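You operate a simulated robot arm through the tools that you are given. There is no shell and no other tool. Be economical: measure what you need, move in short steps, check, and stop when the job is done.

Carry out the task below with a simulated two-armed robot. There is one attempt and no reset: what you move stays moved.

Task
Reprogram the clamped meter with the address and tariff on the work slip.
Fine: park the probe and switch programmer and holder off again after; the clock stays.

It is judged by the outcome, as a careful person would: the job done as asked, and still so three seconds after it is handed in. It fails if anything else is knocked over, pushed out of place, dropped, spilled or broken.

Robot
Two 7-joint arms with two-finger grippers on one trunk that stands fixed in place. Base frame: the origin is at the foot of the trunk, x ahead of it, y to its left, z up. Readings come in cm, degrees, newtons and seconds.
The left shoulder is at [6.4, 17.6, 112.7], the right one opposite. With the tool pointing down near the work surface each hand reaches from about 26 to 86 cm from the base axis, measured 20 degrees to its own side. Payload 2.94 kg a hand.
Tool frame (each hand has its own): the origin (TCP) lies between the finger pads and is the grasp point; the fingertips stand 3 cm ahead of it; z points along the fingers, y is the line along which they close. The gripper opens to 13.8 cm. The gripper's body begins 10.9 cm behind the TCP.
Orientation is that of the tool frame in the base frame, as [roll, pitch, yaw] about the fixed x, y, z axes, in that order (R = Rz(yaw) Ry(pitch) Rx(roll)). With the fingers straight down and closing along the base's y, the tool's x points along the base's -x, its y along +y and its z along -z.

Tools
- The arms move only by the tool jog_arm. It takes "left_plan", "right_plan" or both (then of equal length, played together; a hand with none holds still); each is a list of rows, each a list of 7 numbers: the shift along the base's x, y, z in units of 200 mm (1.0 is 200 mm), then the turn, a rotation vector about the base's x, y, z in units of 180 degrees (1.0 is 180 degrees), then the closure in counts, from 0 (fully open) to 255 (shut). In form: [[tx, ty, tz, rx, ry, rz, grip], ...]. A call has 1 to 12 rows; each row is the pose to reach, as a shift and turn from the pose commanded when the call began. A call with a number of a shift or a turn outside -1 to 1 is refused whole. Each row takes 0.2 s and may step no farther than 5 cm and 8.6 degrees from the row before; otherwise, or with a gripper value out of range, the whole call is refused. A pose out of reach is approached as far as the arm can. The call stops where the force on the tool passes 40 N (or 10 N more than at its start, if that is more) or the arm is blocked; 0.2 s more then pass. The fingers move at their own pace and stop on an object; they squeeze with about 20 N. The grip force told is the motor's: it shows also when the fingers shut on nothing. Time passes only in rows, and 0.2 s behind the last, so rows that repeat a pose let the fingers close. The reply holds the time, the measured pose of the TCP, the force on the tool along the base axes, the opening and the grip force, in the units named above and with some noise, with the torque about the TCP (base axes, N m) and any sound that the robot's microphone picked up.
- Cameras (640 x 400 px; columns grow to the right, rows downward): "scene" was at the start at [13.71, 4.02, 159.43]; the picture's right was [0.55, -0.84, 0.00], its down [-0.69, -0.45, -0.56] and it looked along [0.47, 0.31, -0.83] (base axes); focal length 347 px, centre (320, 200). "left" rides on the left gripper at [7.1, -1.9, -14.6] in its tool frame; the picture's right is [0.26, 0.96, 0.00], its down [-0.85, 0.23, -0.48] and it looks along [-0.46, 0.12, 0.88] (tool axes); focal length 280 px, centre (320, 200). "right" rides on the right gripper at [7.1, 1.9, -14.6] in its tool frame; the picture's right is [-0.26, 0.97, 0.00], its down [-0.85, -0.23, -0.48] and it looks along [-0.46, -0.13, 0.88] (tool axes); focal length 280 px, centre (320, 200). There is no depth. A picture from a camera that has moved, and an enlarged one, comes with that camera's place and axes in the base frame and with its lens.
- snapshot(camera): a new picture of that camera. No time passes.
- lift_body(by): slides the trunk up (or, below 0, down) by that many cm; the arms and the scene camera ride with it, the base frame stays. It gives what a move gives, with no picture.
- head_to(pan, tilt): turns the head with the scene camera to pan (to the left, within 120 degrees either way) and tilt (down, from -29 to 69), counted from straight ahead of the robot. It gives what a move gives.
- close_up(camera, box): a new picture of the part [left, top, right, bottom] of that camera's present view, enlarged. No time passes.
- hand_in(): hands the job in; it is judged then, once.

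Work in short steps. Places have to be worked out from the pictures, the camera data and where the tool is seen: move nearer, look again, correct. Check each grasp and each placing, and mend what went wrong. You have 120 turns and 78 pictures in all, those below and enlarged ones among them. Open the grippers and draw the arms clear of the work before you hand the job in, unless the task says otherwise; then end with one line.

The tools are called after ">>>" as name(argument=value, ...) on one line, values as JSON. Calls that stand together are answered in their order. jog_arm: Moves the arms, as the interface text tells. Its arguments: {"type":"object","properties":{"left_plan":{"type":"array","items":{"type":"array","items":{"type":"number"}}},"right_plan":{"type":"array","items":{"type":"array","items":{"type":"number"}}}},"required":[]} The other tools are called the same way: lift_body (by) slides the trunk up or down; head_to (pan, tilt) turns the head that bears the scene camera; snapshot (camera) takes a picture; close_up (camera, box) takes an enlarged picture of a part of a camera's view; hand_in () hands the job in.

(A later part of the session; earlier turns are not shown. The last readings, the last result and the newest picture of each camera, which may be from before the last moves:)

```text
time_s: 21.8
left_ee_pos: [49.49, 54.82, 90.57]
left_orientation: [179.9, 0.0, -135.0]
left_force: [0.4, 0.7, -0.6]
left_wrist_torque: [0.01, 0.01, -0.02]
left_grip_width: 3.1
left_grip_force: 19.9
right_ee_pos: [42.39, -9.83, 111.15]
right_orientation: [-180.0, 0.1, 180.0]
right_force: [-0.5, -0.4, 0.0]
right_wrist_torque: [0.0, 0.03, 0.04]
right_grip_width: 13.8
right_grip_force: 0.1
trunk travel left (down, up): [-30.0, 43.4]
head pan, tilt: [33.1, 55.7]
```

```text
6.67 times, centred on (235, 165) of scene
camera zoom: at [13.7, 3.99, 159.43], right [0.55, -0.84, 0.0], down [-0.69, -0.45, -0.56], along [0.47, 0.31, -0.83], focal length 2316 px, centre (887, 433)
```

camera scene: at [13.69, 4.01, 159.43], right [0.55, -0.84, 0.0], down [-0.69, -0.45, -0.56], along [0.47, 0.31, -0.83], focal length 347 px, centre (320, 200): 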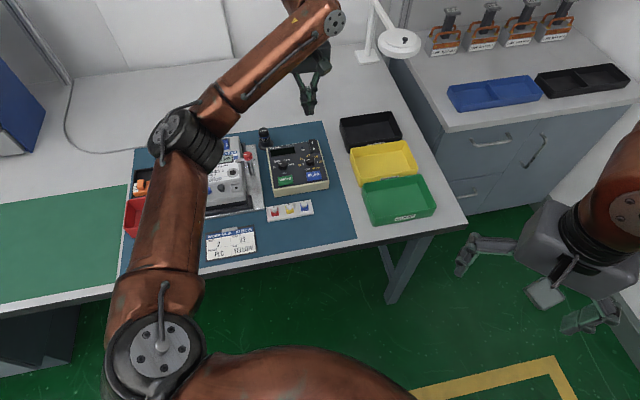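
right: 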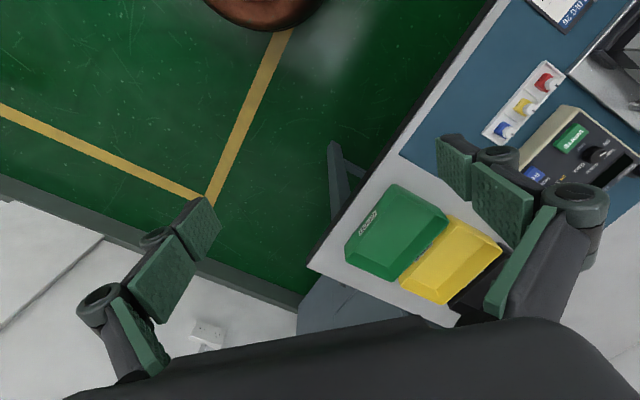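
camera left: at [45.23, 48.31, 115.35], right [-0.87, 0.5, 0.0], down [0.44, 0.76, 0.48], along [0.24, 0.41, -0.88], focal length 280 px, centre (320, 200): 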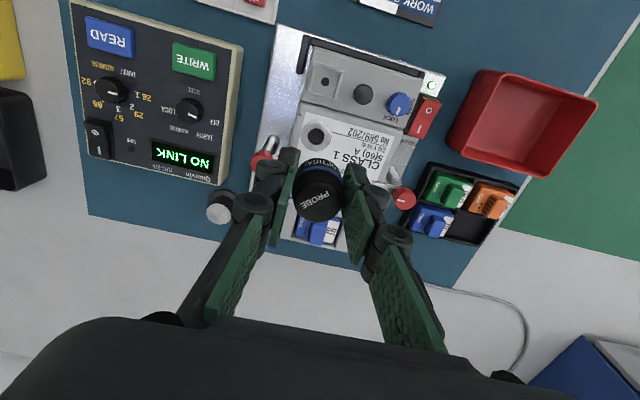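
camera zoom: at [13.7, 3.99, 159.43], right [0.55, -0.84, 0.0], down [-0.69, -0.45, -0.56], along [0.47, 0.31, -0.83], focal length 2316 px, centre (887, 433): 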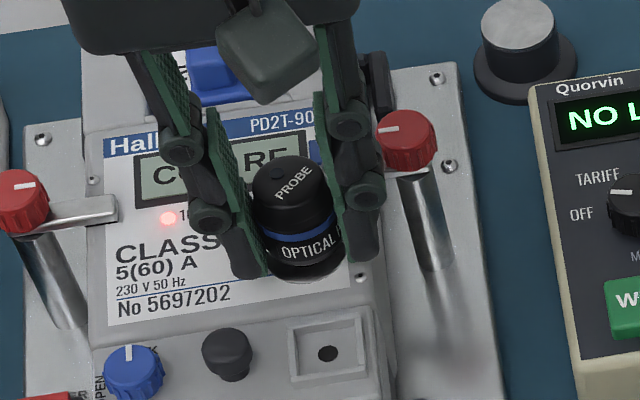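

The ring is peeking out by about 0.3 cm toward the bench front; I nudge (-0.25,-0.12) cm and lower to contact.

>>> jog_arm(left_plan=[[-0.0125, -0.006, 0, 0, 0, 0, 255], [-0.0125, -0.006, -0.01, 0, 0, 0, 255], [-0.0125, -0.006, -0.02, 0, 0, 0, 255], [-0.0125, -0.006, -0.03, 0, 0, 0, 255], [-0.0125, -0.006, -0.04, 0, 0, 0, 255], [-0.0125, -0.006, -0.05, 0, 0, 0, 255]])

>>> close_up(camera="left", box=[100, 60, 400, 230])

>>> close_up(camera="scene", box=[205, 135, 325, 195])

```text
time_s: 23.2
left_ee_pos: [49.21, 54.71, 89.97]
left_orientation: [-180.0, 0.5, -134.9]
left_force: [-2.7, 2.0, 24.6]
left_wrist_torque: [0.2, 0.06, -0.16]
left_grip_width: 3.1
left_grip_force: 19.4
right_ee_pos: [42.31, -9.92, 111.25]
right_orientation: [179.9, 0.1, 180.0]
right_force: [-0.2, -0.4, -0.4]
right_wrist_torque: [0.02, 0.01, -0.01]
right_grip_width: 13.8
right_grip_force: 0.1
trunk travel left (down, up): [-30.0, 43.4]
head pan, tilt: [33.1, 55.7]
```

```text
2.13 times, centred on (250, 145) of left
camera zoom: at [45.44, 48.24, 104.52], right [-0.87, 0.5, 0.0], down [0.43, 0.76, 0.48], along [0.24, 0.42, -0.88], focal length 598 px, centre (469, 317)
```

zoom: 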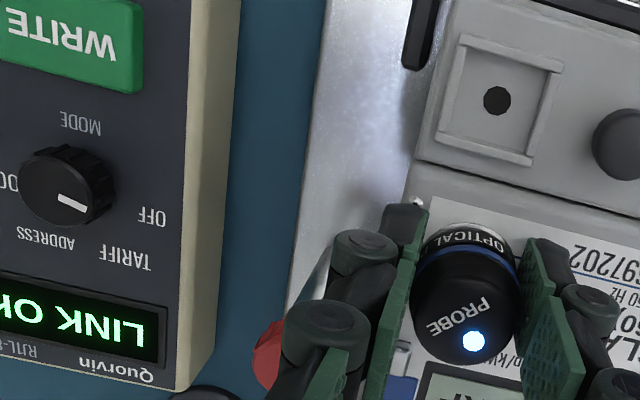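

```text
5.33 times, centred on (265, 165) of scene
camera zoom: at [13.46, 3.8, 159.49], right [0.55, -0.84, 0.0], down [-0.69, -0.45, -0.56], along [0.47, 0.31, -0.83], focal length 1852 px, centre (613, 387)
```

zoom: 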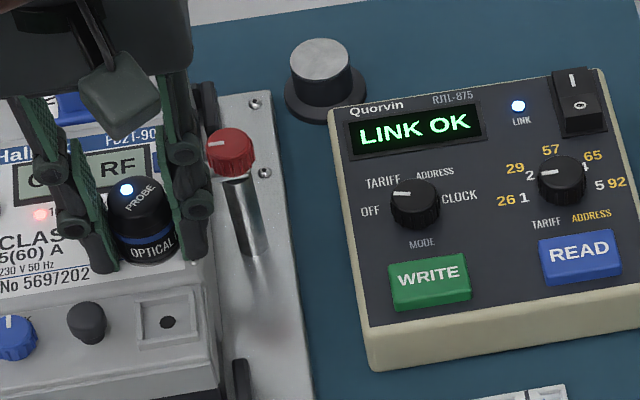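

LINK OK. I relax the downforce, open to about 5.7 cm and rise straight up, then check the link holds.

>>> jog_arm(left_plan=[[0, 0, 0.01, 0, 0, 0, 255], [0, 0, 0.01, 0, 0, 0, 150], [0, 0, 0.01, 0, 0, 0, 150], [0, 0, 0.01, 0, 0, 0, 150], [0, 0, 0.05, 0, 0, 0, 150], [0, 0, 0.15, 0, 0, 0, 150], [0, 0, 0.35, 0, 0, 0, 150], [0, 0, 0.5, 0, 0, 0, 150]])

>>> close_up(camera="scene", box=[185, 115, 345, 205])

```text
time_s: 25.0
left_ee_pos: [49.25, 54.79, 99.76]
left_orientation: [180.0, 0.0, -135.0]
left_force: [0.3, -0.6, -0.3]
left_wrist_torque: [0.01, 0.04, -0.02]
left_grip_width: 5.71
left_grip_force: 0.1
right_ee_pos: [42.39, -9.84, 111.02]
right_orientation: [180.0, -0.1, 179.9]
right_force: [-0.3, 0.6, -0.6]
right_wrist_torque: [0.01, 0.02, 0.03]
right_grip_width: 13.81
right_grip_force: 0.1
trunk travel left (down, up): [-30.0, 43.4]
head pan, tilt: [33.1, 55.7]
```

```text
4.00 times, centred on (265, 160) of scene
camera zoom: at [13.7, 3.96, 159.42], right [0.55, -0.84, 0.0], down [-0.69, -0.45, -0.56], along [0.47, 0.31, -0.83], focal length 1389 px, centre (540, 360)
```

zoom: 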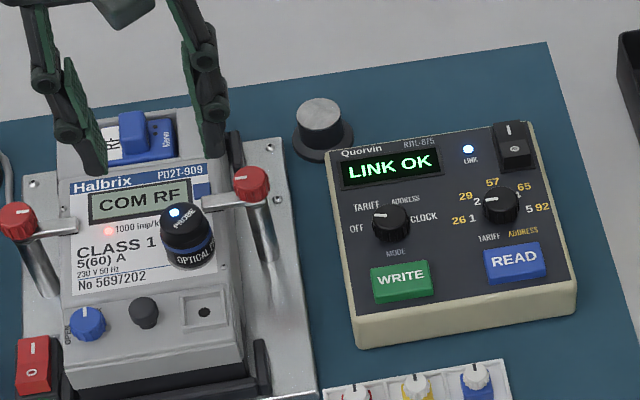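

Probe stays on with LINK OK. Next I go over the mode knob at about (59.9, 46.5, top≈85).

>>> jog_arm(left_plan=[[0.17, -0.13, 0, 0, 0, 0, 150], [0.35, -0.27, 0, 0, 0, 0, 150], [0.53, -0.414, -0.1, 0, 0, 0, 150], [0.53, -0.414, -0.35, 0, 0, 0, 150]])

>>> snapshot(camera="left")

>>> close_up(camera="scene", box=[235, 105, 345, 205])

```text
refused: row 3 steps farther than a row can; nothing moved
```

```text
34 pictures are left
camera left: at [45.58, 48.44, 114.45], right [-0.87, 0.5, 0.0], down [0.44, 0.76, 0.48], along [0.24, 0.41, -0.88], focal length 280 px, centre (320, 200)
```

left: 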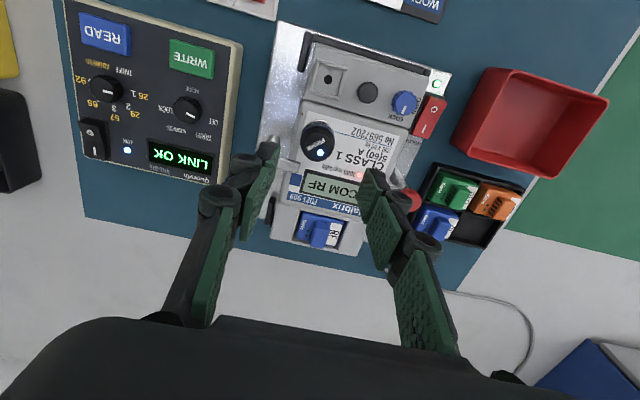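

```text
4.00 times, centred on (290, 155) of scene
camera zoom: at [13.7, 3.96, 159.42], right [0.55, -0.84, 0.0], down [-0.69, -0.45, -0.56], along [0.47, 0.31, -0.83], focal length 1389 px, centre (440, 380)
```

zoom: 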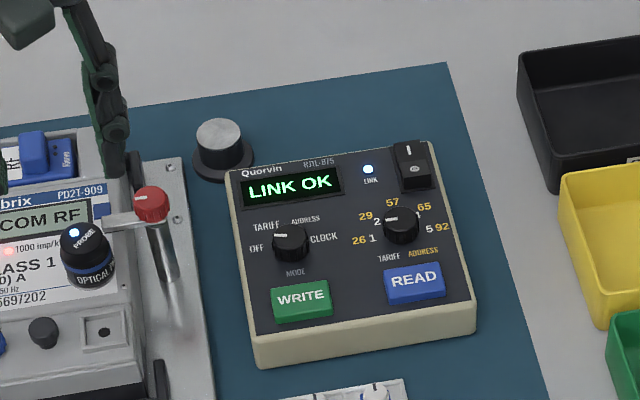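

One step was too long; same move with finer rows.

>>> jog_arm(left_plan=[[0.14, -0.1, 0, 0, 0, 0, 150], [0.28, -0.2, 0, 0, 0, 0, 150], [0.42, -0.31, -0.05, 0, 0, 0, 150], [0.535, -0.416, -0.12, 0, 0, 0, 150], [0.535, -0.416, -0.35, 0, 0, 0, 150]])

>>> snapshot(camera="left")

```text
time_s: 26.2
left_ee_pos: [59.95, 46.46, 92.46]
left_orientation: [-180.0, 0.0, -135.0]
left_force: [-0.4, 1.1, -0.1]
left_wrist_torque: [-0.05, 0.02, 0.01]
left_grip_width: 5.71
left_grip_force: 0.0
right_ee_pos: [42.35, -9.68, 111.16]
right_orientation: [-179.9, 0.0, 180.0]
right_force: [-0.7, 0.0, 0.3]
right_wrist_torque: [-0.05, 0.02, -0.01]
right_grip_width: 13.81
right_grip_force: 0.1
trunk travel left (down, up): [-30.0, 43.4]
head pan, tilt: [33.1, 55.7]
```

```text
32 pictures are left
camera left: at [56.26, 40.13, 107.1], right [-0.87, 0.5, 0.0], down [0.44, 0.76, 0.48], along [0.24, 0.41, -0.88], focal length 280 px, centre (320, 200)
```

left: 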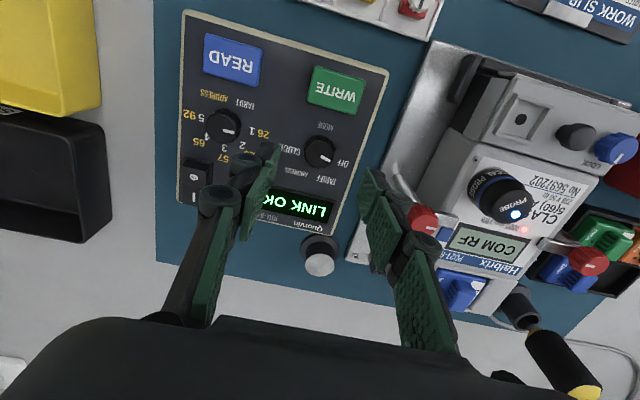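

The knob is centred at (59.95, 46.4). I lower to TCP z≈87 and close on it.

>>> jog_arm(left_plan=[[0, -0.003, -0.12, 0, 0, 0, 160], [0, -0.003, -0.22, 0, 0, 0, 160], [0, -0.003, -0.27, 0, 0, 0, 160], [0, -0.003, -0.27, 0, 0, 0, 255], [0, -0.003, -0.27, 0, 0, 0, 255], [0, -0.003, -0.27, 0, 0, 0, 255]])

>>> close_up(camera="left", box=[230, 80, 410, 210])

```text
time_s: 27.6
left_ee_pos: [59.93, 46.5, 87.04]
left_orientation: [179.7, -0.1, -134.9]
left_force: [-3.8, 4.5, -1.5]
left_wrist_torque: [0.39, -0.05, 0.01]
left_grip_width: 2.35
left_grip_force: 35.6
right_ee_pos: [42.48, -9.76, 111.25]
right_orientation: [-180.0, 0.0, -179.9]
right_force: [-0.9, -0.3, 0.4]
right_wrist_torque: [0.0, 0.02, -0.01]
right_grip_width: 13.81
right_grip_force: 0.1
trunk travel left (down, up): [-30.0, 43.4]
head pan, tilt: [33.1, 55.7]
```

```text
3.08 times, centred on (320, 145) of left
camera zoom: at [56.26, 40.03, 101.76], right [-0.87, 0.5, 0.0], down [0.44, 0.76, 0.48], along [0.23, 0.42, -0.88], focal length 863 px, centre (320, 369)
```

zoom: 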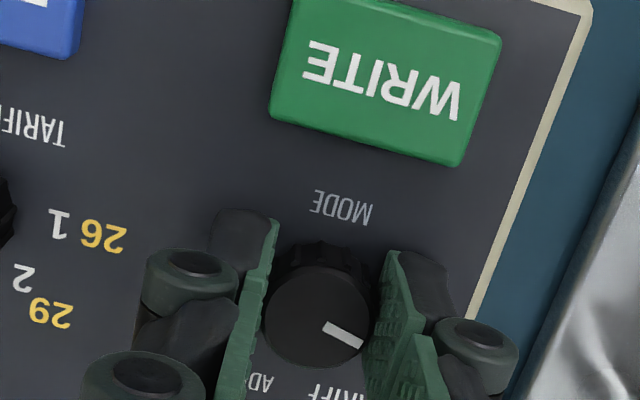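

Gripped the mode knob (2.35 cm). I turn it 60° clockwise for TARIFF.

>>> jog_arm(left_plan=[[0, 0, 0, 0, 0, -0.0417, 255], [0, 0, 0, 0, 0, -0.0833, 255], [0, 0, 0, 0, 0, -0.125, 255], [0, 0, 0, 0, 0, -0.1667, 255], [0, 0, 0, 0, 0, -0.2083, 255], [0, 0, 0, 0, 0, -0.25, 255], [0, 0, 0, 0, 0, -0.2917, 255], [0, 0, 0, 0, 0, -0.3333, 255], [0, 0, 0, 0, 0, -0.3333, 255]])

>>> close_up(camera="scene", box=[235, 105, 345, 205])

>>> close_up(camera="left", box=[230, 80, 410, 210])

```text
time_s: 29.6
left_ee_pos: [59.76, 46.69, 87.08]
left_orientation: [179.9, 0.0, 165.0]
left_force: [-5.9, 21.3, 1.6]
left_wrist_torque: [0.67, 0.29, 0.05]
left_grip_width: 2.32
left_grip_force: 45.3
right_ee_pos: [42.23, -9.59, 111.19]
right_orientation: [-179.9, 0.0, -180.0]
right_force: [-0.5, -0.8, -0.8]
right_wrist_torque: [-0.02, 0.0, -0.03]
right_grip_width: 13.81
right_grip_force: 0.0
trunk travel left (down, up): [-30.0, 43.4]
head pan, tilt: [33.1, 55.7]
```

```text
4.00 times, centred on (290, 155) of scene
camera zoom: at [13.63, 4.29, 159.43], right [0.55, -0.84, 0.0], down [-0.69, -0.45, -0.56], along [0.47, 0.31, -0.83], focal length 1389 px, centre (440, 380)
```

zoom: 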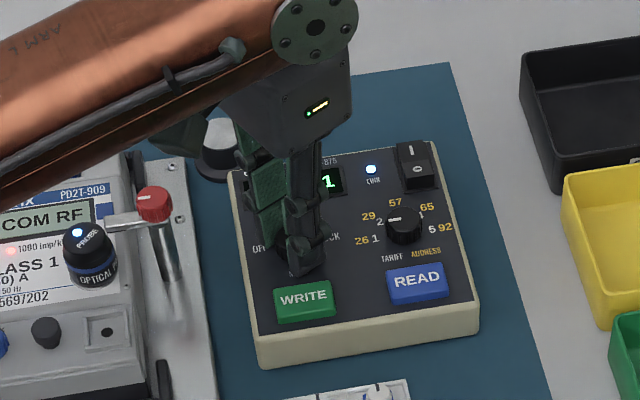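

```text
3.08 times, centred on (320, 145) of left
camera zoom: at [52.45, 46.63, 101.76], right [0.0, 1.0, 0.0], down [0.88, 0.0, 0.48], along [0.48, 0.0, -0.88], focal length 863 px, centre (320, 369)
```

zoom: 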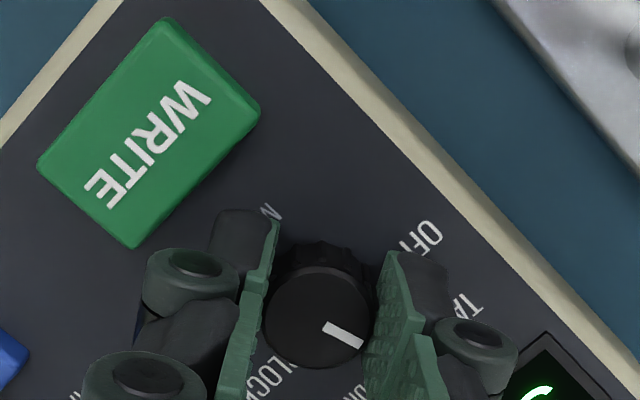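

Mode turned and the display shows "...1". I open, rise and read the display.

>>> jog_arm(left_plan=[[-0.008, 0.012, 0, 0, 0, -0.3333, 255], [-0.008, 0.012, 0, 0, 0, -0.3333, 180], [-0.008, 0.012, 0, 0, 0, -0.3333, 160], [-0.008, 0.012, 0.05, 0, 0, -0.3333, 160], [-0.008, 0.012, 0.2, 0, 0, -0.3333, 160], [-0.008, 0.012, 0.4, 0, 0, -0.3333, 160]])

```text
refused: row 1 steps farther than a row can; nothing moved
```

Turns count from the current pose; I redo it with zero turn.

>>> jog_arm(left_plan=[[-0.008, 0.012, 0, 0, 0, 0, 255], [-0.008, 0.012, 0, 0, 0, 0, 180], [-0.008, 0.012, 0, 0, 0, 0, 160], [-0.008, 0.012, 0.05, 0, 0, 0, 160], [-0.008, 0.012, 0.2, 0, 0, 0, 160], [-0.008, 0.012, 0.4, 0, 0, 0, 160]])

>>> snapshot(camera="left")

```text
time_s: 31.0
left_ee_pos: [59.67, 46.51, 95.32]
left_orientation: [-180.0, 0.0, 165.0]
left_force: [-0.4, -1.4, -0.9]
left_wrist_torque: [0.02, 0.02, 0.01]
left_grip_width: 5.16
left_grip_force: 0.0
right_ee_pos: [42.41, -9.87, 111.05]
right_orientation: [180.0, 0.0, -179.9]
right_force: [-0.4, -0.7, 0.7]
right_wrist_torque: [0.01, -0.01, -0.01]
right_grip_width: 13.8
right_grip_force: 0.0
trunk travel left (down, up): [-30.0, 43.4]
head pan, tilt: [33.1, 55.7]
```

```text
28 pictures are left
camera left: at [52.41, 46.44, 109.82], right [0.0, 1.0, 0.0], down [0.88, 0.0, 0.48], along [0.48, 0.0, -0.88], focal length 280 px, centre (320, 200)
```

left: 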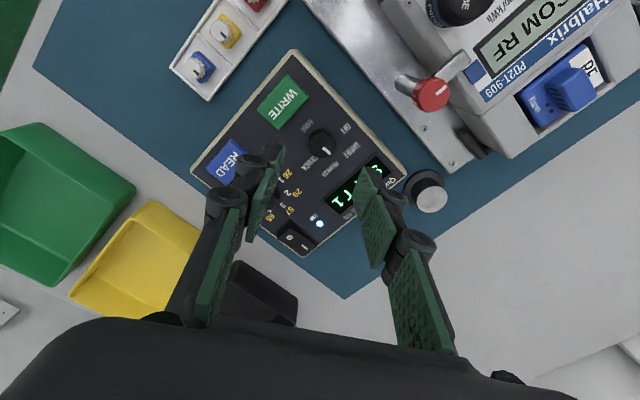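

Mode is at TARIFF, showing tariff 1. Now over to the value dial at about (65.4, 41.15), turning the hand back +60°.

>>> jog_arm(left_plan=[[0.035, -0.033, 0, 0, 0, 0.042, 160], [0.07, -0.067, 0, 0, 0, 0.084, 160], [0.105, -0.1, 0, 0, 0, 0.126, 160], [0.14, -0.13, 0, 0, 0, 0.168, 160], [0.175, -0.165, 0, 0, 0, 0.21, 160], [0.21, -0.2, 0, 0, 0, 0.252, 160], [0.25, -0.235, 0, 0, 0, 0.294, 160], [0.287, -0.268, -0.1, 0, 0, 0.3333, 160]])

>>> snapshot(camera="left")

```text
time_s: 32.8
left_ee_pos: [65.42, 41.25, 93.2]
left_orientation: [179.9, 0.0, -134.7]
left_force: [0.3, -0.1, 0.7]
left_wrist_torque: [0.0, 0.01, 0.03]
left_grip_width: 5.14
left_grip_force: 0.0
right_ee_pos: [42.37, -9.71, 111.11]
right_orientation: [180.0, -0.1, 180.0]
right_force: [0.6, 0.3, -0.3]
right_wrist_torque: [-0.01, 0.04, -0.01]
right_grip_width: 13.8
right_grip_force: 0.0
trunk travel left (down, up): [-30.0, 43.4]
head pan, tilt: [33.1, 55.7]
```

```text
27 pictures are left
camera left: at [61.82, 34.87, 107.77], right [-0.87, 0.49, 0.0], down [0.44, 0.76, 0.48], along [0.23, 0.41, -0.88], focal length 280 px, centre (320, 200)
```

left: 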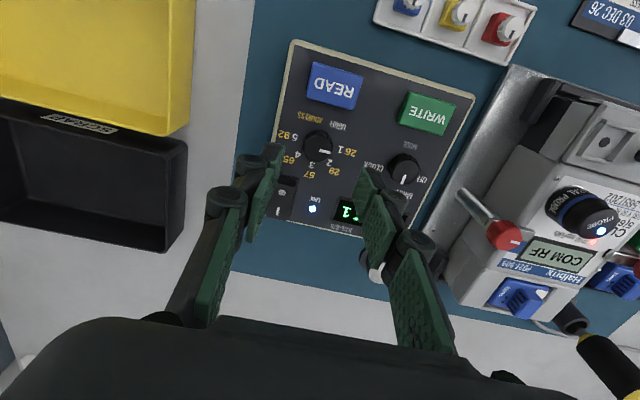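

The dial is under the hand; I lower, grip, and turn 45° clockwise to 2.

>>> jog_arm(left_plan=[[-0.012, 0, -0.15, 0, 0, 0, 160], [-0.012, 0, -0.26, 0, 0, 0, 160], [-0.012, 0, -0.307, 0, 0, 0, 160], [-0.012, 0, -0.307, 0, 0, 0, 255], [-0.012, 0, -0.307, 0, 0, 0, 255], [-0.012, 0, -0.307, 0, 0, 0, 255], [-0.012, 0, -0.307, 0, 0, -0.0417, 255], [-0.012, 0, -0.307, 0, 0, -0.0833, 255], [-0.012, 0, -0.307, 0, 0, -0.125, 255], [-0.012, 0, -0.307, 0, 0, -0.1667, 255], [-0.012, 0, -0.307, 0, 0, -0.2083, 255], [-0.012, 0, -0.307, 0, 0, -0.25, 255]])

>>> close_up(camera="left", box=[230, 80, 430, 240])

```text
time_s: 35.4
left_ee_pos: [65.41, 41.09, 87.12]
left_orientation: [179.8, 0.1, 179.9]
left_force: [8.9, -12.7, 6.1]
left_wrist_torque: [-0.34, -0.6, -0.04]
left_grip_width: 2.3
left_grip_force: 44.7
right_ee_pos: [42.46, -9.96, 111.11]
right_orientation: [179.8, 0.0, 180.0]
right_force: [-0.3, 0.1, -0.3]
right_wrist_torque: [0.02, 0.03, -0.02]
right_grip_width: 13.8
right_grip_force: 0.1
trunk travel left (down, up): [-30.0, 43.4]
head pan, tilt: [33.1, 55.7]
```

```text
2.50 times, centred on (330, 160) of left
camera zoom: at [58.18, 39.16, 101.66], right [-0.26, 0.97, 0.0], down [0.85, 0.23, 0.48], along [0.46, 0.13, -0.88], focal length 701 px, centre (295, 300)
```

zoom: 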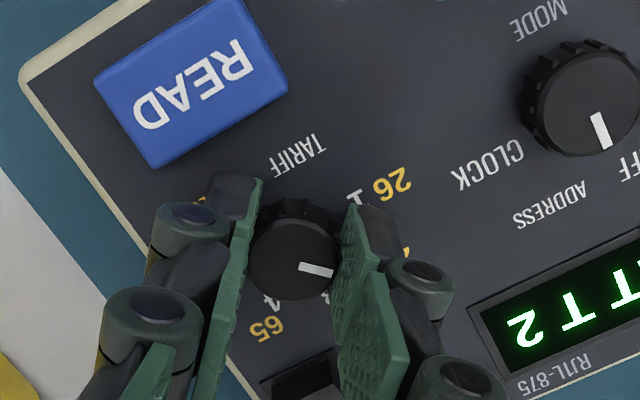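

Display shows "SET T2". I release, rise, close the fingers and go over WRITE (≈56.2, 43.1).

>>> jog_arm(left_plan=[[0, 0, 0, 0, 0, 0, 180], [0, 0, 0, 0, 0, 0, 160], [0, 0, 0.05, 0, 0, 0, 160], [0, 0, 0.2, 0, 0, 0, 160], [0, 0, 0.35, 0, 0, 0, 200], [-0.15, 0.03, 0.38, 0, 0, 0, 255], [-0.3, 0.065, 0.38, 0, 0, 0, 255], [-0.46, 0.1, 0.38, 0, 0, 0, 255], [-0.46, 0.1, 0.2, 0, 0, 0, 255]])

>>> close_up(camera="left", box=[200, 60, 480, 240])

```text
time_s: 37.4
left_ee_pos: [56.12, 43.15, 91.23]
left_orientation: [180.0, 0.1, -180.0]
left_force: [0.8, -0.1, 0.3]
left_wrist_torque: [-0.02, 0.07, -0.02]
left_grip_width: 0.01
left_grip_force: 20.0
right_ee_pos: [42.39, -9.85, 111.08]
right_orientation: [-180.0, -0.2, -180.0]
right_force: [0.7, 1.3, 0.3]
right_wrist_torque: [0.0, 0.04, -0.01]
right_grip_width: 13.77
right_grip_force: 0.1
trunk travel left (down, up): [-30.0, 43.4]
head pan, tilt: [33.1, 55.7]
```

```text
2.22 times, centred on (340, 150) of left
camera zoom: at [49.04, 41.27, 105.7], right [-0.26, 0.97, 0.0], down [0.85, 0.23, 0.48], along [0.46, 0.13, -0.88], focal length 623 px, centre (276, 311)
```

zoom: 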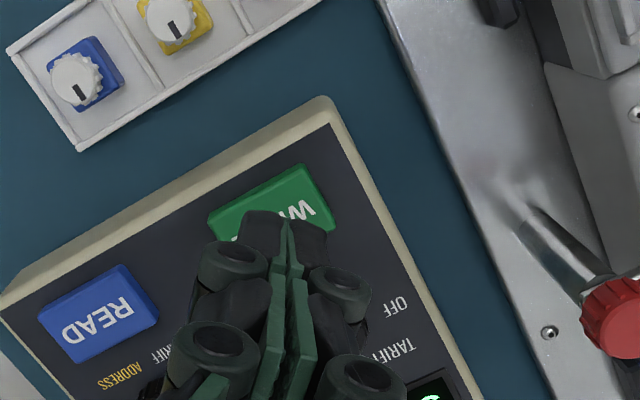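

The fingertips are above WRITE's centre. I press down slowly and release.

>>> jog_arm(left_plan=[[0, 0, -0.1, 0, 0, 0, 255], [0, 0, -0.14, 0, 0, 0, 255], [0, 0, -0.16, 0, 0, 0, 255], [0, 0, -0.18, 0, 0, 0, 255], [0, 0, -0.195, 0, 0, 0, 255], [0, 0, -0.21, 0, 0, 0, 255], [0, 0, -0.225, 0, 0, 0, 255], [0, 0, -0.24, 0, 0, 0, 255], [0, 0, -0.255, 0, 0, 0, 255]])

>>> close_up(camera="scene", box=[185, 115, 345, 205])

```text
time_s: 39.4
left_ee_pos: [56.18, 43.19, 86.89]
left_orientation: [179.6, 1.0, 180.0]
left_force: [-11.2, -3.8, 24.9]
left_wrist_torque: [-0.11, 0.47, 0.03]
left_grip_width: 0.6
left_grip_force: 28.6
right_ee_pos: [42.25, -9.92, 111.22]
right_orientation: [180.0, 0.1, -179.9]
right_force: [-0.4, 0.6, 0.4]
right_wrist_torque: [0.0, 0.04, 0.0]
right_grip_width: 13.81
right_grip_force: 0.0
trunk travel left (down, up): [-30.0, 43.4]
head pan, tilt: [33.1, 55.7]
heard: click
stopped in row 9 (left hand): the force on the tool passed its limit at 42 N (the readings are from after the stop); the commanded pose is now the measured one
```

```text
4.00 times, centred on (265, 160) of scene
camera zoom: at [13.45, 3.8, 159.45], right [0.55, -0.84, 0.0], down [-0.69, -0.45, -0.56], along [0.47, 0.31, -0.83], focal length 1389 px, centre (540, 360)
```

zoom: 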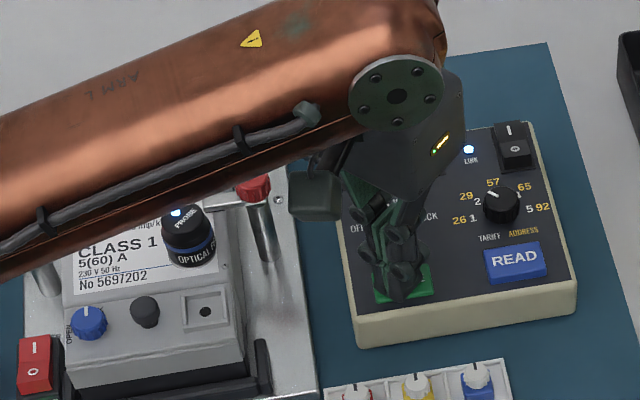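

WRITE clicked. I rise, level, and move over the mode knob (refined centre 59.72, 46.65), turning +45°, then read the display.

>>> jog_arm(left_plan=[[0, 0, 0.1, -0.0022, 0.0056, 0, 255], [0, 0, 0.3, -0.0022, 0.0056, 0, 255], [0.03, 0.03, 0.4, -0.0022, 0.0056, 0.042, 200], [0.06, 0.06, 0.4, -0.0022, 0.0056, 0.084, 160], [0.09, 0.09, 0.4, -0.0022, 0.0056, 0.126, 160], [0.12, 0.12, 0.4, -0.0022, 0.0056, 0.168, 160], [0.15, 0.15, 0.4, -0.0022, 0.0056, 0.21, 160], [0.177, 0.173, 0.35, -0.0022, 0.0056, 0.25, 160]])

>>> snapshot(camera="left")

```text
time_s: 41.2
left_ee_pos: [59.84, 46.86, 93.44]
left_orientation: [179.9, -0.5, -134.7]
left_force: [1.1, -0.1, -1.1]
left_wrist_torque: [-0.04, 0.0, 0.03]
left_grip_width: 5.14
left_grip_force: 0.0
right_ee_pos: [42.39, -9.74, 111.1]
right_orientation: [179.9, 0.0, 180.0]
right_force: [-0.7, 0.4, -0.3]
right_wrist_torque: [-0.02, 0.02, -0.02]
right_grip_width: 13.81
right_grip_force: 0.0
trunk travel left (down, up): [-30.0, 43.4]
head pan, tilt: [33.1, 55.7]
```

```text
23 pictures are left
camera left: at [56.38, 40.47, 108.11], right [-0.87, 0.49, 0.01], down [0.44, 0.77, 0.47], along [0.23, 0.41, -0.88], focal length 280 px, centre (320, 200)
```

left: 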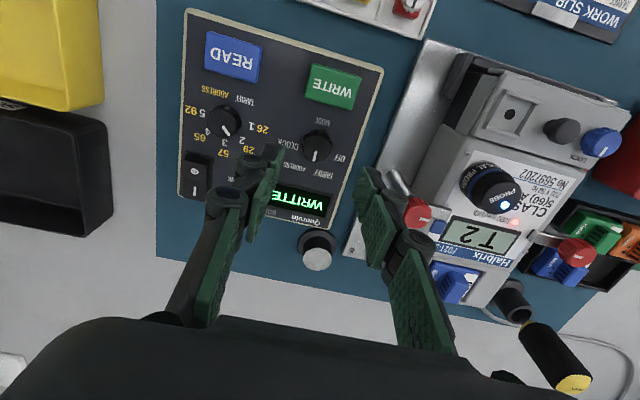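

Display "WRITTEN", meter shows T2. Now grip the mode knob again and turn 60° clockwise to ADDRESS.

>>> jog_arm(left_plan=[[-0.006, -0.01, -0.2, 0, 0, 0, 160], [-0.006, -0.01, -0.32, 0, 0, 0, 160], [-0.006, -0.01, -0.32, 0, 0, 0, 255], [-0.006, -0.01, -0.32, 0, 0, 0, 255], [-0.006, -0.01, -0.32, 0, 0, 0, 255], [-0.006, -0.01, -0.32, 0, 0, -0.0476, 255], [-0.006, -0.01, -0.32, 0, 0, -0.0952, 255], [-0.006, -0.01, -0.32, 0, 0, -0.1428, 255], [-0.006, -0.01, -0.32, 0, 0, -0.1904, 255], [-0.006, -0.01, -0.32, 0, 0, -0.238, 255], [-0.006, -0.01, -0.32, 0, 0, -0.2856, 255], [-0.006, -0.01, -0.32, 0, 0, -0.3333, 255]])

>>> jog_arm(left_plan=[[0, 0, 0, 0, 0, 0, 180], [0, 0, 0, 0, 0, 0, 160], [0, 0, 0.05, 0, 0, 0, 160], [0, 0, 0.2, 0, 0, 0, 160], [0, 0, 0.35, 0, 0, 0, 160]])

>>> close_up(camera="left", box=[200, 60, 480, 240])

```text
time_s: 43.8
left_ee_pos: [59.73, 46.7, 87.02]
left_orientation: [179.7, -0.4, 165.0]
left_force: [11.1, 4.1, 1.9]
left_wrist_torque: [0.29, 0.14, 0.02]
left_grip_width: 2.34
left_grip_force: 45.4
right_ee_pos: [42.42, -9.84, 111.02]
right_orientation: [179.9, 0.0, 180.0]
right_force: [0.2, -0.5, -0.1]
right_wrist_torque: [-0.01, 0.0, 0.02]
right_grip_width: 13.81
right_grip_force: 0.1
trunk travel left (down, up): [-30.0, 43.4]
head pan, tilt: [33.1, 55.7]
```

```text
time_s: 45.0
left_ee_pos: [59.88, 46.49, 94.18]
left_orientation: [179.8, -0.5, 165.1]
left_force: [-0.2, 0.2, -0.2]
left_wrist_torque: [0.02, 0.02, 0.01]
left_grip_width: 5.16
left_grip_force: 0.1
right_ee_pos: [42.35, -10.0, 111.18]
right_orientation: [180.0, 0.0, -180.0]
right_force: [0.2, -0.6, 0.3]
right_wrist_torque: [0.01, -0.04, -0.02]
right_grip_width: 13.78
right_grip_force: 0.0
trunk travel left (down, up): [-30.0, 43.4]
head pan, tilt: [33.1, 55.7]
```

```text
2.22 times, centred on (340, 150) of left
camera zoom: at [52.63, 46.47, 108.66], right [0.0, 1.0, 0.01], down [0.88, 0.0, 0.47], along [0.47, 0.01, -0.88], focal length 623 px, centre (276, 311)
```

zoom: 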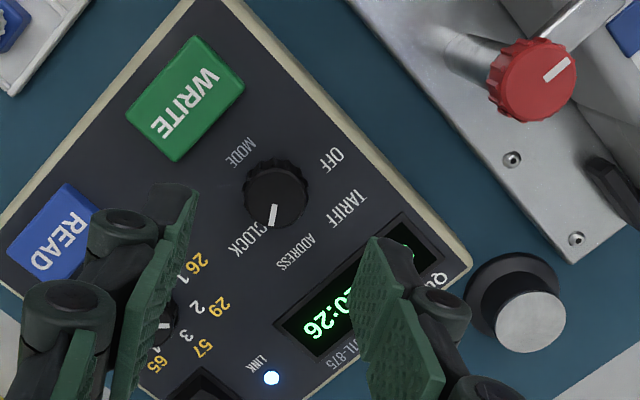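

The display reads a clock value (…20:26): mode steps are 45°, so 120° reached CLOCK; nothing is written. I regrip and turn back 30° to sit on ADDRESS.

>>> jog_arm(left_plan=[[-0.008, 0.008, -0.2, 0, 0, 0, 160], [-0.008, 0.008, -0.355, 0, 0, 0, 160], [-0.008, 0.008, -0.355, 0, 0, 0, 255], [-0.008, 0.008, -0.355, 0, 0, 0, 255], [-0.008, 0.008, -0.355, 0, 0, 0, 255], [-0.008, 0.008, -0.355, 0, 0, 0.0417, 255], [-0.008, 0.008, -0.355, 0, 0, 0.0833, 255], [-0.008, 0.008, -0.355, 0, 0, 0.125, 255], [-0.008, 0.008, -0.355, 0, 0, 0.1667, 255], [-0.008, 0.008, -0.355, 0, 0, 0.1667, 255]])

>>> jog_arm(left_plan=[[0, 0, 0, 0, 0, 0, 180], [0, 0, 0, 0, 0, 0, 160], [0, 0, 0.05, 0, 0, 0, 160], [0, 0, 0.2, 0, 0, 0, 160], [0, 0, 0.35, 0, 0, 0, 160]])

>>> close_up(camera="left", box=[180, 60, 420, 240])

```text
time_s: 47.2
left_ee_pos: [59.56, 46.38, 86.88]
left_orientation: [179.9, -0.5, -165.0]
left_force: [0.6, -14.6, -3.4]
left_wrist_torque: [-0.34, -0.7, -0.09]
left_grip_width: 2.32
left_grip_force: 44.6
right_ee_pos: [42.32, -10.01, 110.96]
right_orientation: [-180.0, 0.0, -180.0]
right_force: [0.1, -0.7, 0.4]
right_wrist_torque: [0.0, 0.01, -0.02]
right_grip_width: 13.82
right_grip_force: 0.1
trunk travel left (down, up): [-30.0, 43.4]
head pan, tilt: [33.1, 55.7]
heard: click
```

```text
time_s: 48.4
left_ee_pos: [59.54, 46.84, 93.98]
left_orientation: [179.8, -0.5, -164.9]
left_force: [-0.8, 0.4, 0.0]
left_wrist_torque: [0.02, -0.02, 0.02]
left_grip_width: 5.13
left_grip_force: 0.1
right_ee_pos: [42.33, -9.92, 111.17]
right_orientation: [179.9, 0.0, 179.9]
right_force: [0.2, 0.3, 0.2]
right_wrist_torque: [-0.01, 0.0, -0.01]
right_grip_width: 13.8
right_grip_force: 0.0
trunk travel left (down, up): [-30.0, 43.4]
head pan, tilt: [33.1, 55.7]
```

```text
2.22 times, centred on (300, 150) of left
camera zoom: at [53.22, 43.06, 108.59], right [-0.5, 0.86, 0.01], down [0.76, 0.44, 0.47], along [0.4, 0.24, -0.88], focal length 623 px, centre (364, 311)
```

zoom: 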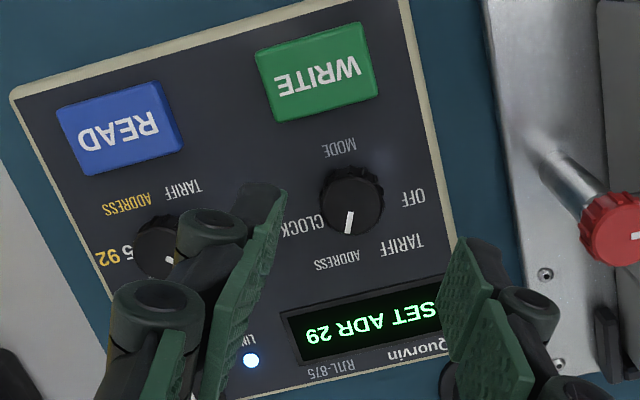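

"SET ADR 29". I move to the dial (65.45, 41.05), turn the hand +30°, lower and grip.

>>> jog_arm(left_plan=[[0.06, -0.06, 0, 0, 0, 0.035, 160], [0.12, -0.12, 0, 0, 0, 0.07, 160], [0.18, -0.18, 0, 0, 0, 0.105, 160], [0.24, -0.24, 0, 0, 0, 0.14, 160], [0.295, -0.29, 0, 0, 0, 0.1667, 160], [0.295, -0.29, -0.2, 0, 0, 0.1667, 160], [0.295, -0.29, -0.345, 0, 0, 0.1667, 160], [0.295, -0.29, -0.345, 0, 0, 0.1667, 255], [0.295, -0.29, -0.345, 0, 0, 0.1667, 255], [0.295, -0.29, -0.345, 0, 0, 0.1667, 255]])

>>> jog_arm(left_plan=[[0, 0, 0, 0, 0, -0.0455, 255], [0, 0, 0, 0, 0, -0.091, 255], [0, 0, 0, 0, 0, -0.1365, 255], [0, 0, 0, 0, 0, -0.182, 255], [0, 0, 0, 0, 0, -0.2275, 255], [0, 0, 0, 0, 0, -0.273, 255], [0, 0, 0, 0, 0, -0.3185, 255], [0, 0, 0, 0, 0, -0.364, 255], [0, 0, 0, 0, 0, -0.4095, 255], [0, 0, 0, 0, 0, -0.455, 255], [0, 0, 0, 0, 0, -0.5, 255]])

```text
time_s: 50.6
left_ee_pos: [65.39, 40.93, 87.17]
left_orientation: [179.8, -0.5, -134.9]
left_force: [-0.7, 1.0, 0.2]
left_wrist_torque: [0.09, -0.06, 0.03]
left_grip_width: 2.34
left_grip_force: 35.2
right_ee_pos: [42.43, -9.85, 111.06]
right_orientation: [180.0, -0.1, -179.9]
right_force: [-0.7, 0.7, 0.5]
right_wrist_torque: [0.01, 0.0, -0.02]
right_grip_width: 13.8
right_grip_force: 0.0
trunk travel left (down, up): [-30.0, 43.4]
head pan, tilt: [33.1, 55.7]
```

```text
time_s: 53.0
left_ee_pos: [65.36, 41.32, 87.13]
left_orientation: [179.7, -0.5, 135.2]
left_force: [-4.3, 24.9, 3.1]
left_wrist_torque: [0.73, 0.17, 0.05]
left_grip_width: 2.28
left_grip_force: 44.9
right_ee_pos: [42.32, -9.56, 111.2]
right_orientation: [-179.8, 0.1, -179.9]
right_force: [-0.3, 0.4, 0.2]
right_wrist_torque: [-0.01, 0.03, 0.02]
right_grip_width: 13.8
right_grip_force: 0.1
trunk travel left (down, up): [-30.0, 43.4]
head pan, tilt: [33.1, 55.7]
```

That went 90°; I relax the sideways load and continue 45° more.

>>> jog_arm(left_plan=[[0, 0.012, 0, 0, 0, 0, 255], [0, 0.012, 0, 0, 0, -0.0417, 255], [0, 0.012, 0, 0, 0, -0.0833, 255], [0, 0.012, 0, 0, 0, -0.125, 255], [0, 0.012, 0, 0, 0, -0.1667, 255], [0, 0.012, 0, 0, 0, -0.2083, 255], [0, 0.012, 0, 0, 0, -0.25, 255]])

>>> jog_arm(left_plan=[[0, 0, 0, 0, 0, 0, 180], [0, 0, 0, 0, 0, 0, 160], [0, 0, 0.05, 0, 0, 0, 160], [0, 0, 0.2, 0, 0, 0, 160], [0, 0, 0.35, 0, 0, 0, 200], [0, 0, 0.35, 0, 0, 0.04, 255], [0, 0, 0.35, 0, 0, 0.08, 255], [0, 0, 0.35, 0, 0, 0.12, 255], [0, 0, 0.35, 0, 0, 0.16, 255], [0, 0, 0.35, 0, 0, 0.2, 255], [0, 0, 0.35, 0, 0, 0.25, 255]])

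>>> snapshot(camera="left")

```text
time_s: 54.6
left_ee_pos: [65.42, 41.3, 87.22]
left_orientation: [179.7, -0.4, 90.0]
left_force: [6.1, 20.3, 4.7]
left_wrist_torque: [0.6, -0.11, 0.39]
left_grip_width: 2.31
left_grip_force: 45.2
right_ee_pos: [42.44, -9.62, 111.14]
right_orientation: [-179.9, 0.0, -180.0]
right_force: [0.1, 0.0, 0.1]
right_wrist_torque: [-0.02, 0.0, 0.0]
right_grip_width: 13.78
right_grip_force: 0.1
trunk travel left (down, up): [-30.0, 43.4]
head pan, tilt: [33.1, 55.7]
```

```text
refused: row 11 steps farther than a row can; nothing moved
```

```text
20 pictures are left
camera left: at [63.53, 48.32, 101.72], right [0.96, 0.26, 0.01], down [0.23, -0.85, 0.47], along [0.13, -0.45, -0.88], focal length 280 px, centre (320, 200)
```

left: 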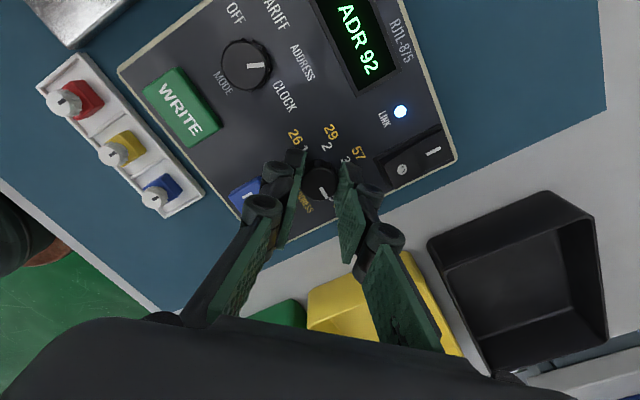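

"ADR 92". I release, rise, and return the hand toward WRITE in two moves.

>>> jog_arm(left_plan=[[0, 0, 0, 0, 0, 0, 180], [0, 0, 0, 0, 0, 0, 160], [0, 0, 0.05, 0, 0, 0, 160], [0, 0, 0.2, 0, 0, 0, 160], [0, 0, 0.37, 0, 0, 0, 200], [0, 0, 0.37, 0, 0, 0.0417, 255], [0, 0, 0.37, 0, 0, 0.0833, 255], [0, 0, 0.37, 0, 0, 0.125, 255], [0, 0, 0.37, 0, 0, 0.1667, 255], [0, 0, 0.37, 0, 0, 0.2083, 255], [0, 0, 0.37, 0, 0, 0.25, 255]])

>>> jog_arm(left_plan=[[-0.08, 0.015, 0, 0, 0, 0.0417, 255], [-0.16, 0.03, 0, 0, 0, 0.0833, 255], [-0.24, 0.045, 0, 0, 0, 0.125, 255], [-0.32, 0.06, 0, 0, 0, 0.1667, 255], [-0.4, 0.075, 0, 0, 0, 0.2083, 255], [-0.463, 0.093, 0, 0, 0, 0.25, 255], [-0.463, 0.093, -0.15, 0, 0, 0.25, 255]])

>>> snapshot(camera="left")

```text
time_s: 57.0
left_ee_pos: [65.43, 41.13, 94.54]
left_orientation: [179.8, -0.5, 135.3]
left_force: [0.0, -1.2, 0.8]
left_wrist_torque: [0.0, -0.06, 0.0]
left_grip_width: 0.0
left_grip_force: 19.6
right_ee_pos: [42.37, -9.85, 111.09]
right_orientation: [-179.9, 0.0, 180.0]
right_force: [0.5, 0.2, -0.1]
right_wrist_torque: [-0.02, 0.0, 0.02]
right_grip_width: 13.8
right_grip_force: 0.1
trunk travel left (down, up): [-30.0, 43.4]
head pan, tilt: [33.1, 55.7]
```

```text
time_s: 58.6
left_ee_pos: [56.26, 43.07, 91.5]
left_orientation: [180.0, -0.4, -179.8]
left_force: [-0.1, -0.3, 0.1]
left_wrist_torque: [0.0, 0.02, 0.03]
left_grip_width: 0.0
left_grip_force: 20.6
right_ee_pos: [42.52, -9.76, 110.99]
right_orientation: [-179.9, -0.1, 180.0]
right_force: [0.9, 0.3, 0.1]
right_wrist_torque: [-0.05, 0.05, 0.02]
right_grip_width: 13.79
right_grip_force: 0.0
trunk travel left (down, up): [-30.0, 43.4]
head pan, tilt: [33.1, 55.7]
```

```text
19 pictures are left
camera left: at [49.35, 41.06, 106.08], right [-0.26, 0.96, 0.0], down [0.85, 0.23, 0.47], along [0.45, 0.13, -0.88], focal length 280 px, centre (320, 200)
```

left: 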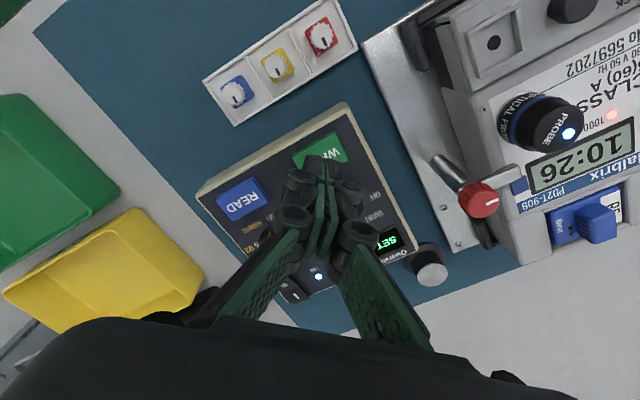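

Aligned over WRITE with the programmer in "SET ADR 92". Press.

>>> jog_arm(left_plan=[[0, 0, -0.12, 0, 0, 0, 255], [0, 0, -0.16, 0, 0, 0, 255], [0, 0, -0.185, 0, 0, 0, 255], [0, 0, -0.2, 0, 0, 0, 255], [0, 0, -0.215, 0, 0, 0, 255], [0, 0, -0.23, 0, 0, 0, 255], [0, 0, -0.245, 0, 0, 0, 255], [0, 0, -0.26, 0, 0, 0, 255], [0, 0, -0.275, 0, 0, 0, 255]])

>>> jog_arm(left_plan=[[0, 0, 0.1, 0, 0, 0, 255], [0, 0, 0.3, 0, 0, 0, 255], [0.03, 0.03, 0.4, 0, 0, 0, 200], [0.06, 0.06, 0.4, 0, 0, -0.042, 160], [0.09, 0.09, 0.4, 0, 0, -0.083, 160], [0.177, 0.173, 0.35, 0, 0, -0.125, 160]])

>>> snapshot(camera="left")

```text
time_s: 60.6
left_ee_pos: [56.22, 43.01, 86.9]
left_orientation: [179.6, 0.3, -180.0]
left_force: [-10.4, -3.6, 25.3]
left_wrist_torque: [-0.15, 0.36, -0.05]
left_grip_width: 0.57
left_grip_force: 29.1
right_ee_pos: [42.23, -9.87, 111.16]
right_orientation: [179.9, 0.1, -179.9]
right_force: [0.1, -0.1, -0.1]
right_wrist_torque: [-0.04, 0.01, 0.03]
right_grip_width: 13.82
right_grip_force: 0.0
trunk travel left (down, up): [-30.0, 43.4]
head pan, tilt: [33.1, 55.7]
heard: click
stopped in row 9 (left hand): the force on the tool passed its limit at 43 N (the readings are from after the stop); the commanded pose is now the measured one
```

```text
time_s: 62.0
left_ee_pos: [59.92, 46.63, 93.49]
left_orientation: [179.7, 0.1, 157.5]
left_force: [-0.3, 0.7, -0.1]
left_wrist_torque: [0.01, 0.03, -0.01]
left_grip_width: 5.16
left_grip_force: 0.0
right_ee_pos: [42.38, -9.77, 111.04]
right_orientation: [-179.9, -0.1, -180.0]
right_force: [0.5, -1.2, -0.6]
right_wrist_torque: [-0.02, 0.03, 0.0]
right_grip_width: 13.81
right_grip_force: 0.1
trunk travel left (down, up): [-30.0, 43.4]
head pan, tilt: [33.1, 55.7]
```

```text
18 pictures are left
camera left: at [52.64, 47.57, 108.0], right [0.13, 0.99, 0.0], down [0.87, -0.11, 0.48], along [0.47, -0.06, -0.88], focal length 280 px, centre (320, 200)
```

left: 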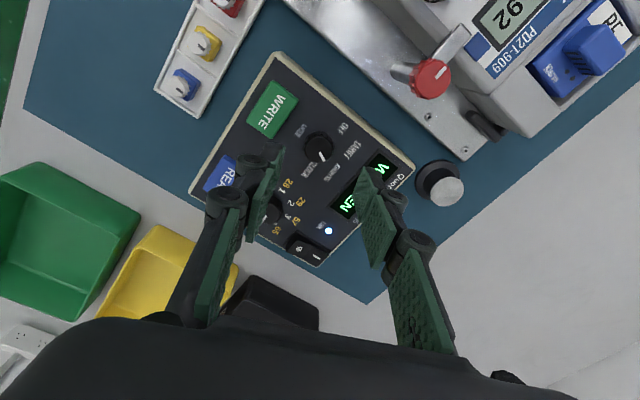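

"WRITTEN" and the meter shows 92. Now I turn the mode knob 90° back to OFF.

>>> jog_arm(left_plan=[[-0.01, -0.001, -0.2, 0, 0, 0, 160], [-0.01, -0.001, -0.32, 0, 0, 0, 160], [-0.01, -0.001, -0.32, 0, 0, 0, 255], [-0.01, -0.001, -0.32, 0, 0, 0, 255], [-0.01, -0.001, -0.32, 0, 0, 0, 255]])

>>> jog_arm(left_plan=[[0, 0, 0, 0, 0, 0.0455, 255], [0, 0, 0, 0, 0, 0.091, 255], [0, 0, 0, 0, 0, 0.1365, 255], [0, 0, 0, 0, 0, 0.182, 255], [0, 0, 0, 0, 0, 0.2275, 255], [0, 0, 0, 0, 0, 0.273, 255], [0, 0, 0, 0, 0, 0.3185, 255], [0, 0, 0, 0, 0, 0.364, 255], [0, 0, 0, 0, 0, 0.4095, 255], [0, 0, 0, 0, 0, 0.455, 255], [0, 0, 0, 0, 0, 0.5, 255]])

>>> jog_arm(left_plan=[[0, 0, 0, 0, 0, 0, 180], [0, 0, 0, 0, 0, 0, 160], [0, 0, 0.05, 0, 0, 0, 160], [0, 0, 0.2, 0, 0, 0, 160], [0, 0, 0.4, 0, 0, 0, 150], [0, 0, 0.6, 0, 0, 0, 150]])

>>> snapshot(camera="left")

```text
time_s: 63.2
left_ee_pos: [59.74, 46.7, 86.89]
left_orientation: [179.7, 0.0, 157.7]
left_force: [6.0, 5.2, 0.8]
left_wrist_torque: [0.34, -0.05, 0.05]
left_grip_width: 2.33
left_grip_force: 35.6
right_ee_pos: [42.48, -9.72, 111.02]
right_orientation: [-179.8, -0.1, 179.9]
right_force: [0.8, 0.4, -0.4]
right_wrist_torque: [-0.02, 0.0, -0.05]
right_grip_width: 13.78
right_grip_force: 0.1
trunk travel left (down, up): [-30.0, 43.4]
head pan, tilt: [33.1, 55.7]
heard: click
```

```text
time_s: 65.6
left_ee_pos: [59.87, 46.23, 86.94]
left_orientation: [179.7, -0.2, -112.5]
left_force: [8.5, -25.0, -21.4]
left_wrist_torque: [-0.57, -0.27, -0.03]
left_grip_width: 2.3
left_grip_force: 45.0
right_ee_pos: [42.53, -10.03, 111.01]
right_orientation: [-179.9, 0.0, -180.0]
right_force: [0.2, 0.1, -0.9]
right_wrist_torque: [-0.02, -0.01, 0.01]
right_grip_width: 13.79
right_grip_force: 0.0
trunk travel left (down, up): [-30.0, 43.4]
head pan, tilt: [33.1, 55.7]
```

```text
time_s: 67.0
left_ee_pos: [59.55, 46.39, 99.07]
left_orientation: [179.6, 0.0, -112.4]
left_force: [0.2, -0.7, -0.7]
left_wrist_torque: [0.07, -0.02, 0.03]
left_grip_width: 5.69
left_grip_force: 0.0
right_ee_pos: [42.43, -9.83, 111.22]
right_orientation: [-180.0, 0.0, 180.0]
right_force: [0.0, -0.7, -0.7]
right_wrist_torque: [0.02, -0.03, 0.01]
right_grip_width: 13.81
right_grip_force: 0.1
trunk travel left (down, up): [-30.0, 43.4]
head pan, tilt: [33.1, 55.7]
```

```text
17 pictures are left
camera left: at [58.73, 39.1, 113.7], right [-0.99, 0.13, 0.01], down [0.11, 0.87, 0.48], along [0.05, 0.48, -0.88], focal length 280 px, centre (320, 200)
```

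left: 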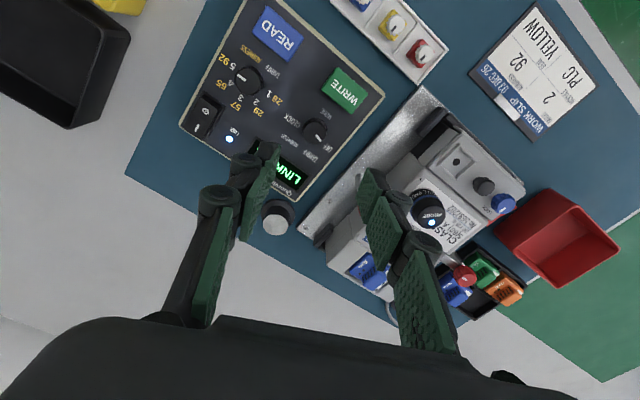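

Mode is back to OFF ("LINK OK"). Now I go back over the probe on the port with the release orientation.

>>> jog_arm(left_plan=[[-0.13, 0.104, 0.05, 0, 0, -0.04, 150], [-0.26, 0.208, 0.05, 0, 0, -0.08, 150], [-0.39, 0.312, 0.05, 0, 0, -0.125, 150], [-0.5165, 0.4165, 0.05, 0, 0, -0.125, 150], [-0.5165, 0.4165, -0.12, 0, 0, -0.125, 150]])

>>> close_up(camera="left", box=[220, 80, 420, 230])

```text
time_s: 68.2
left_ee_pos: [49.52, 54.81, 96.51]
left_orientation: [179.7, 0.1, -135.0]
left_force: [-0.1, 0.6, -0.4]
left_wrist_torque: [-0.03, 0.02, 0.01]
left_grip_width: 5.68
left_grip_force: 0.0
right_ee_pos: [42.53, -9.71, 111.07]
right_orientation: [-179.9, -0.1, 180.0]
right_force: [0.6, 0.4, 0.0]
right_wrist_torque: [-0.01, 0.01, 0.0]
right_grip_width: 13.77
right_grip_force: 0.0
trunk travel left (down, up): [-30.0, 43.4]
head pan, tilt: [33.1, 55.7]
```

```text
2.67 times, centred on (320, 155) of left
camera zoom: at [45.87, 48.44, 111.12], right [-0.87, 0.5, 0.01], down [0.44, 0.76, 0.48], along [0.23, 0.42, -0.88], focal length 748 px, centre (320, 320)
```

zoom: 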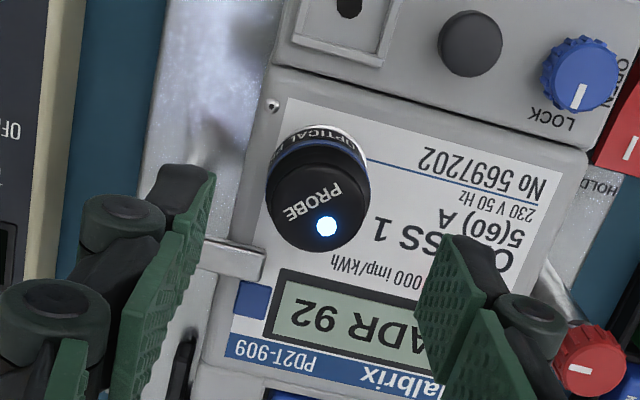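

Meter shows ADR 92. I lower onto the probe at the release pose and grip.

>>> jog_arm(left_plan=[[-0.015, -0.004, -0.15, 0, 0, 0, 150], [-0.015, -0.004, -0.26, 0, 0, 0, 150], [-0.015, -0.004, -0.317, 0, 0, 0, 150], [-0.015, -0.004, -0.317, 0, 0, 0, 255], [-0.015, -0.004, -0.317, 0, 0, 0, 255], [-0.015, -0.004, -0.317, 0, 0, 0, 255], [-0.015, -0.004, -0.317, 0, 0, 0, 255]])

```text
time_s: 69.8
left_ee_pos: [49.01, 54.77, 90.47]
left_orientation: [179.6, 0.0, -134.9]
left_force: [0.0, 0.1, 0.1]
left_wrist_torque: [-0.01, 0.03, -0.02]
left_grip_width: 3.08
left_grip_force: 19.9
right_ee_pos: [42.41, -9.82, 111.09]
right_orientation: [180.0, 0.0, 180.0]
right_force: [-0.8, -0.2, -0.4]
right_wrist_torque: [0.01, 0.01, 0.0]
right_grip_width: 13.81
right_grip_force: 0.1
trunk travel left (down, up): [-30.0, 43.4]
head pan, tilt: [33.1, 55.7]
```

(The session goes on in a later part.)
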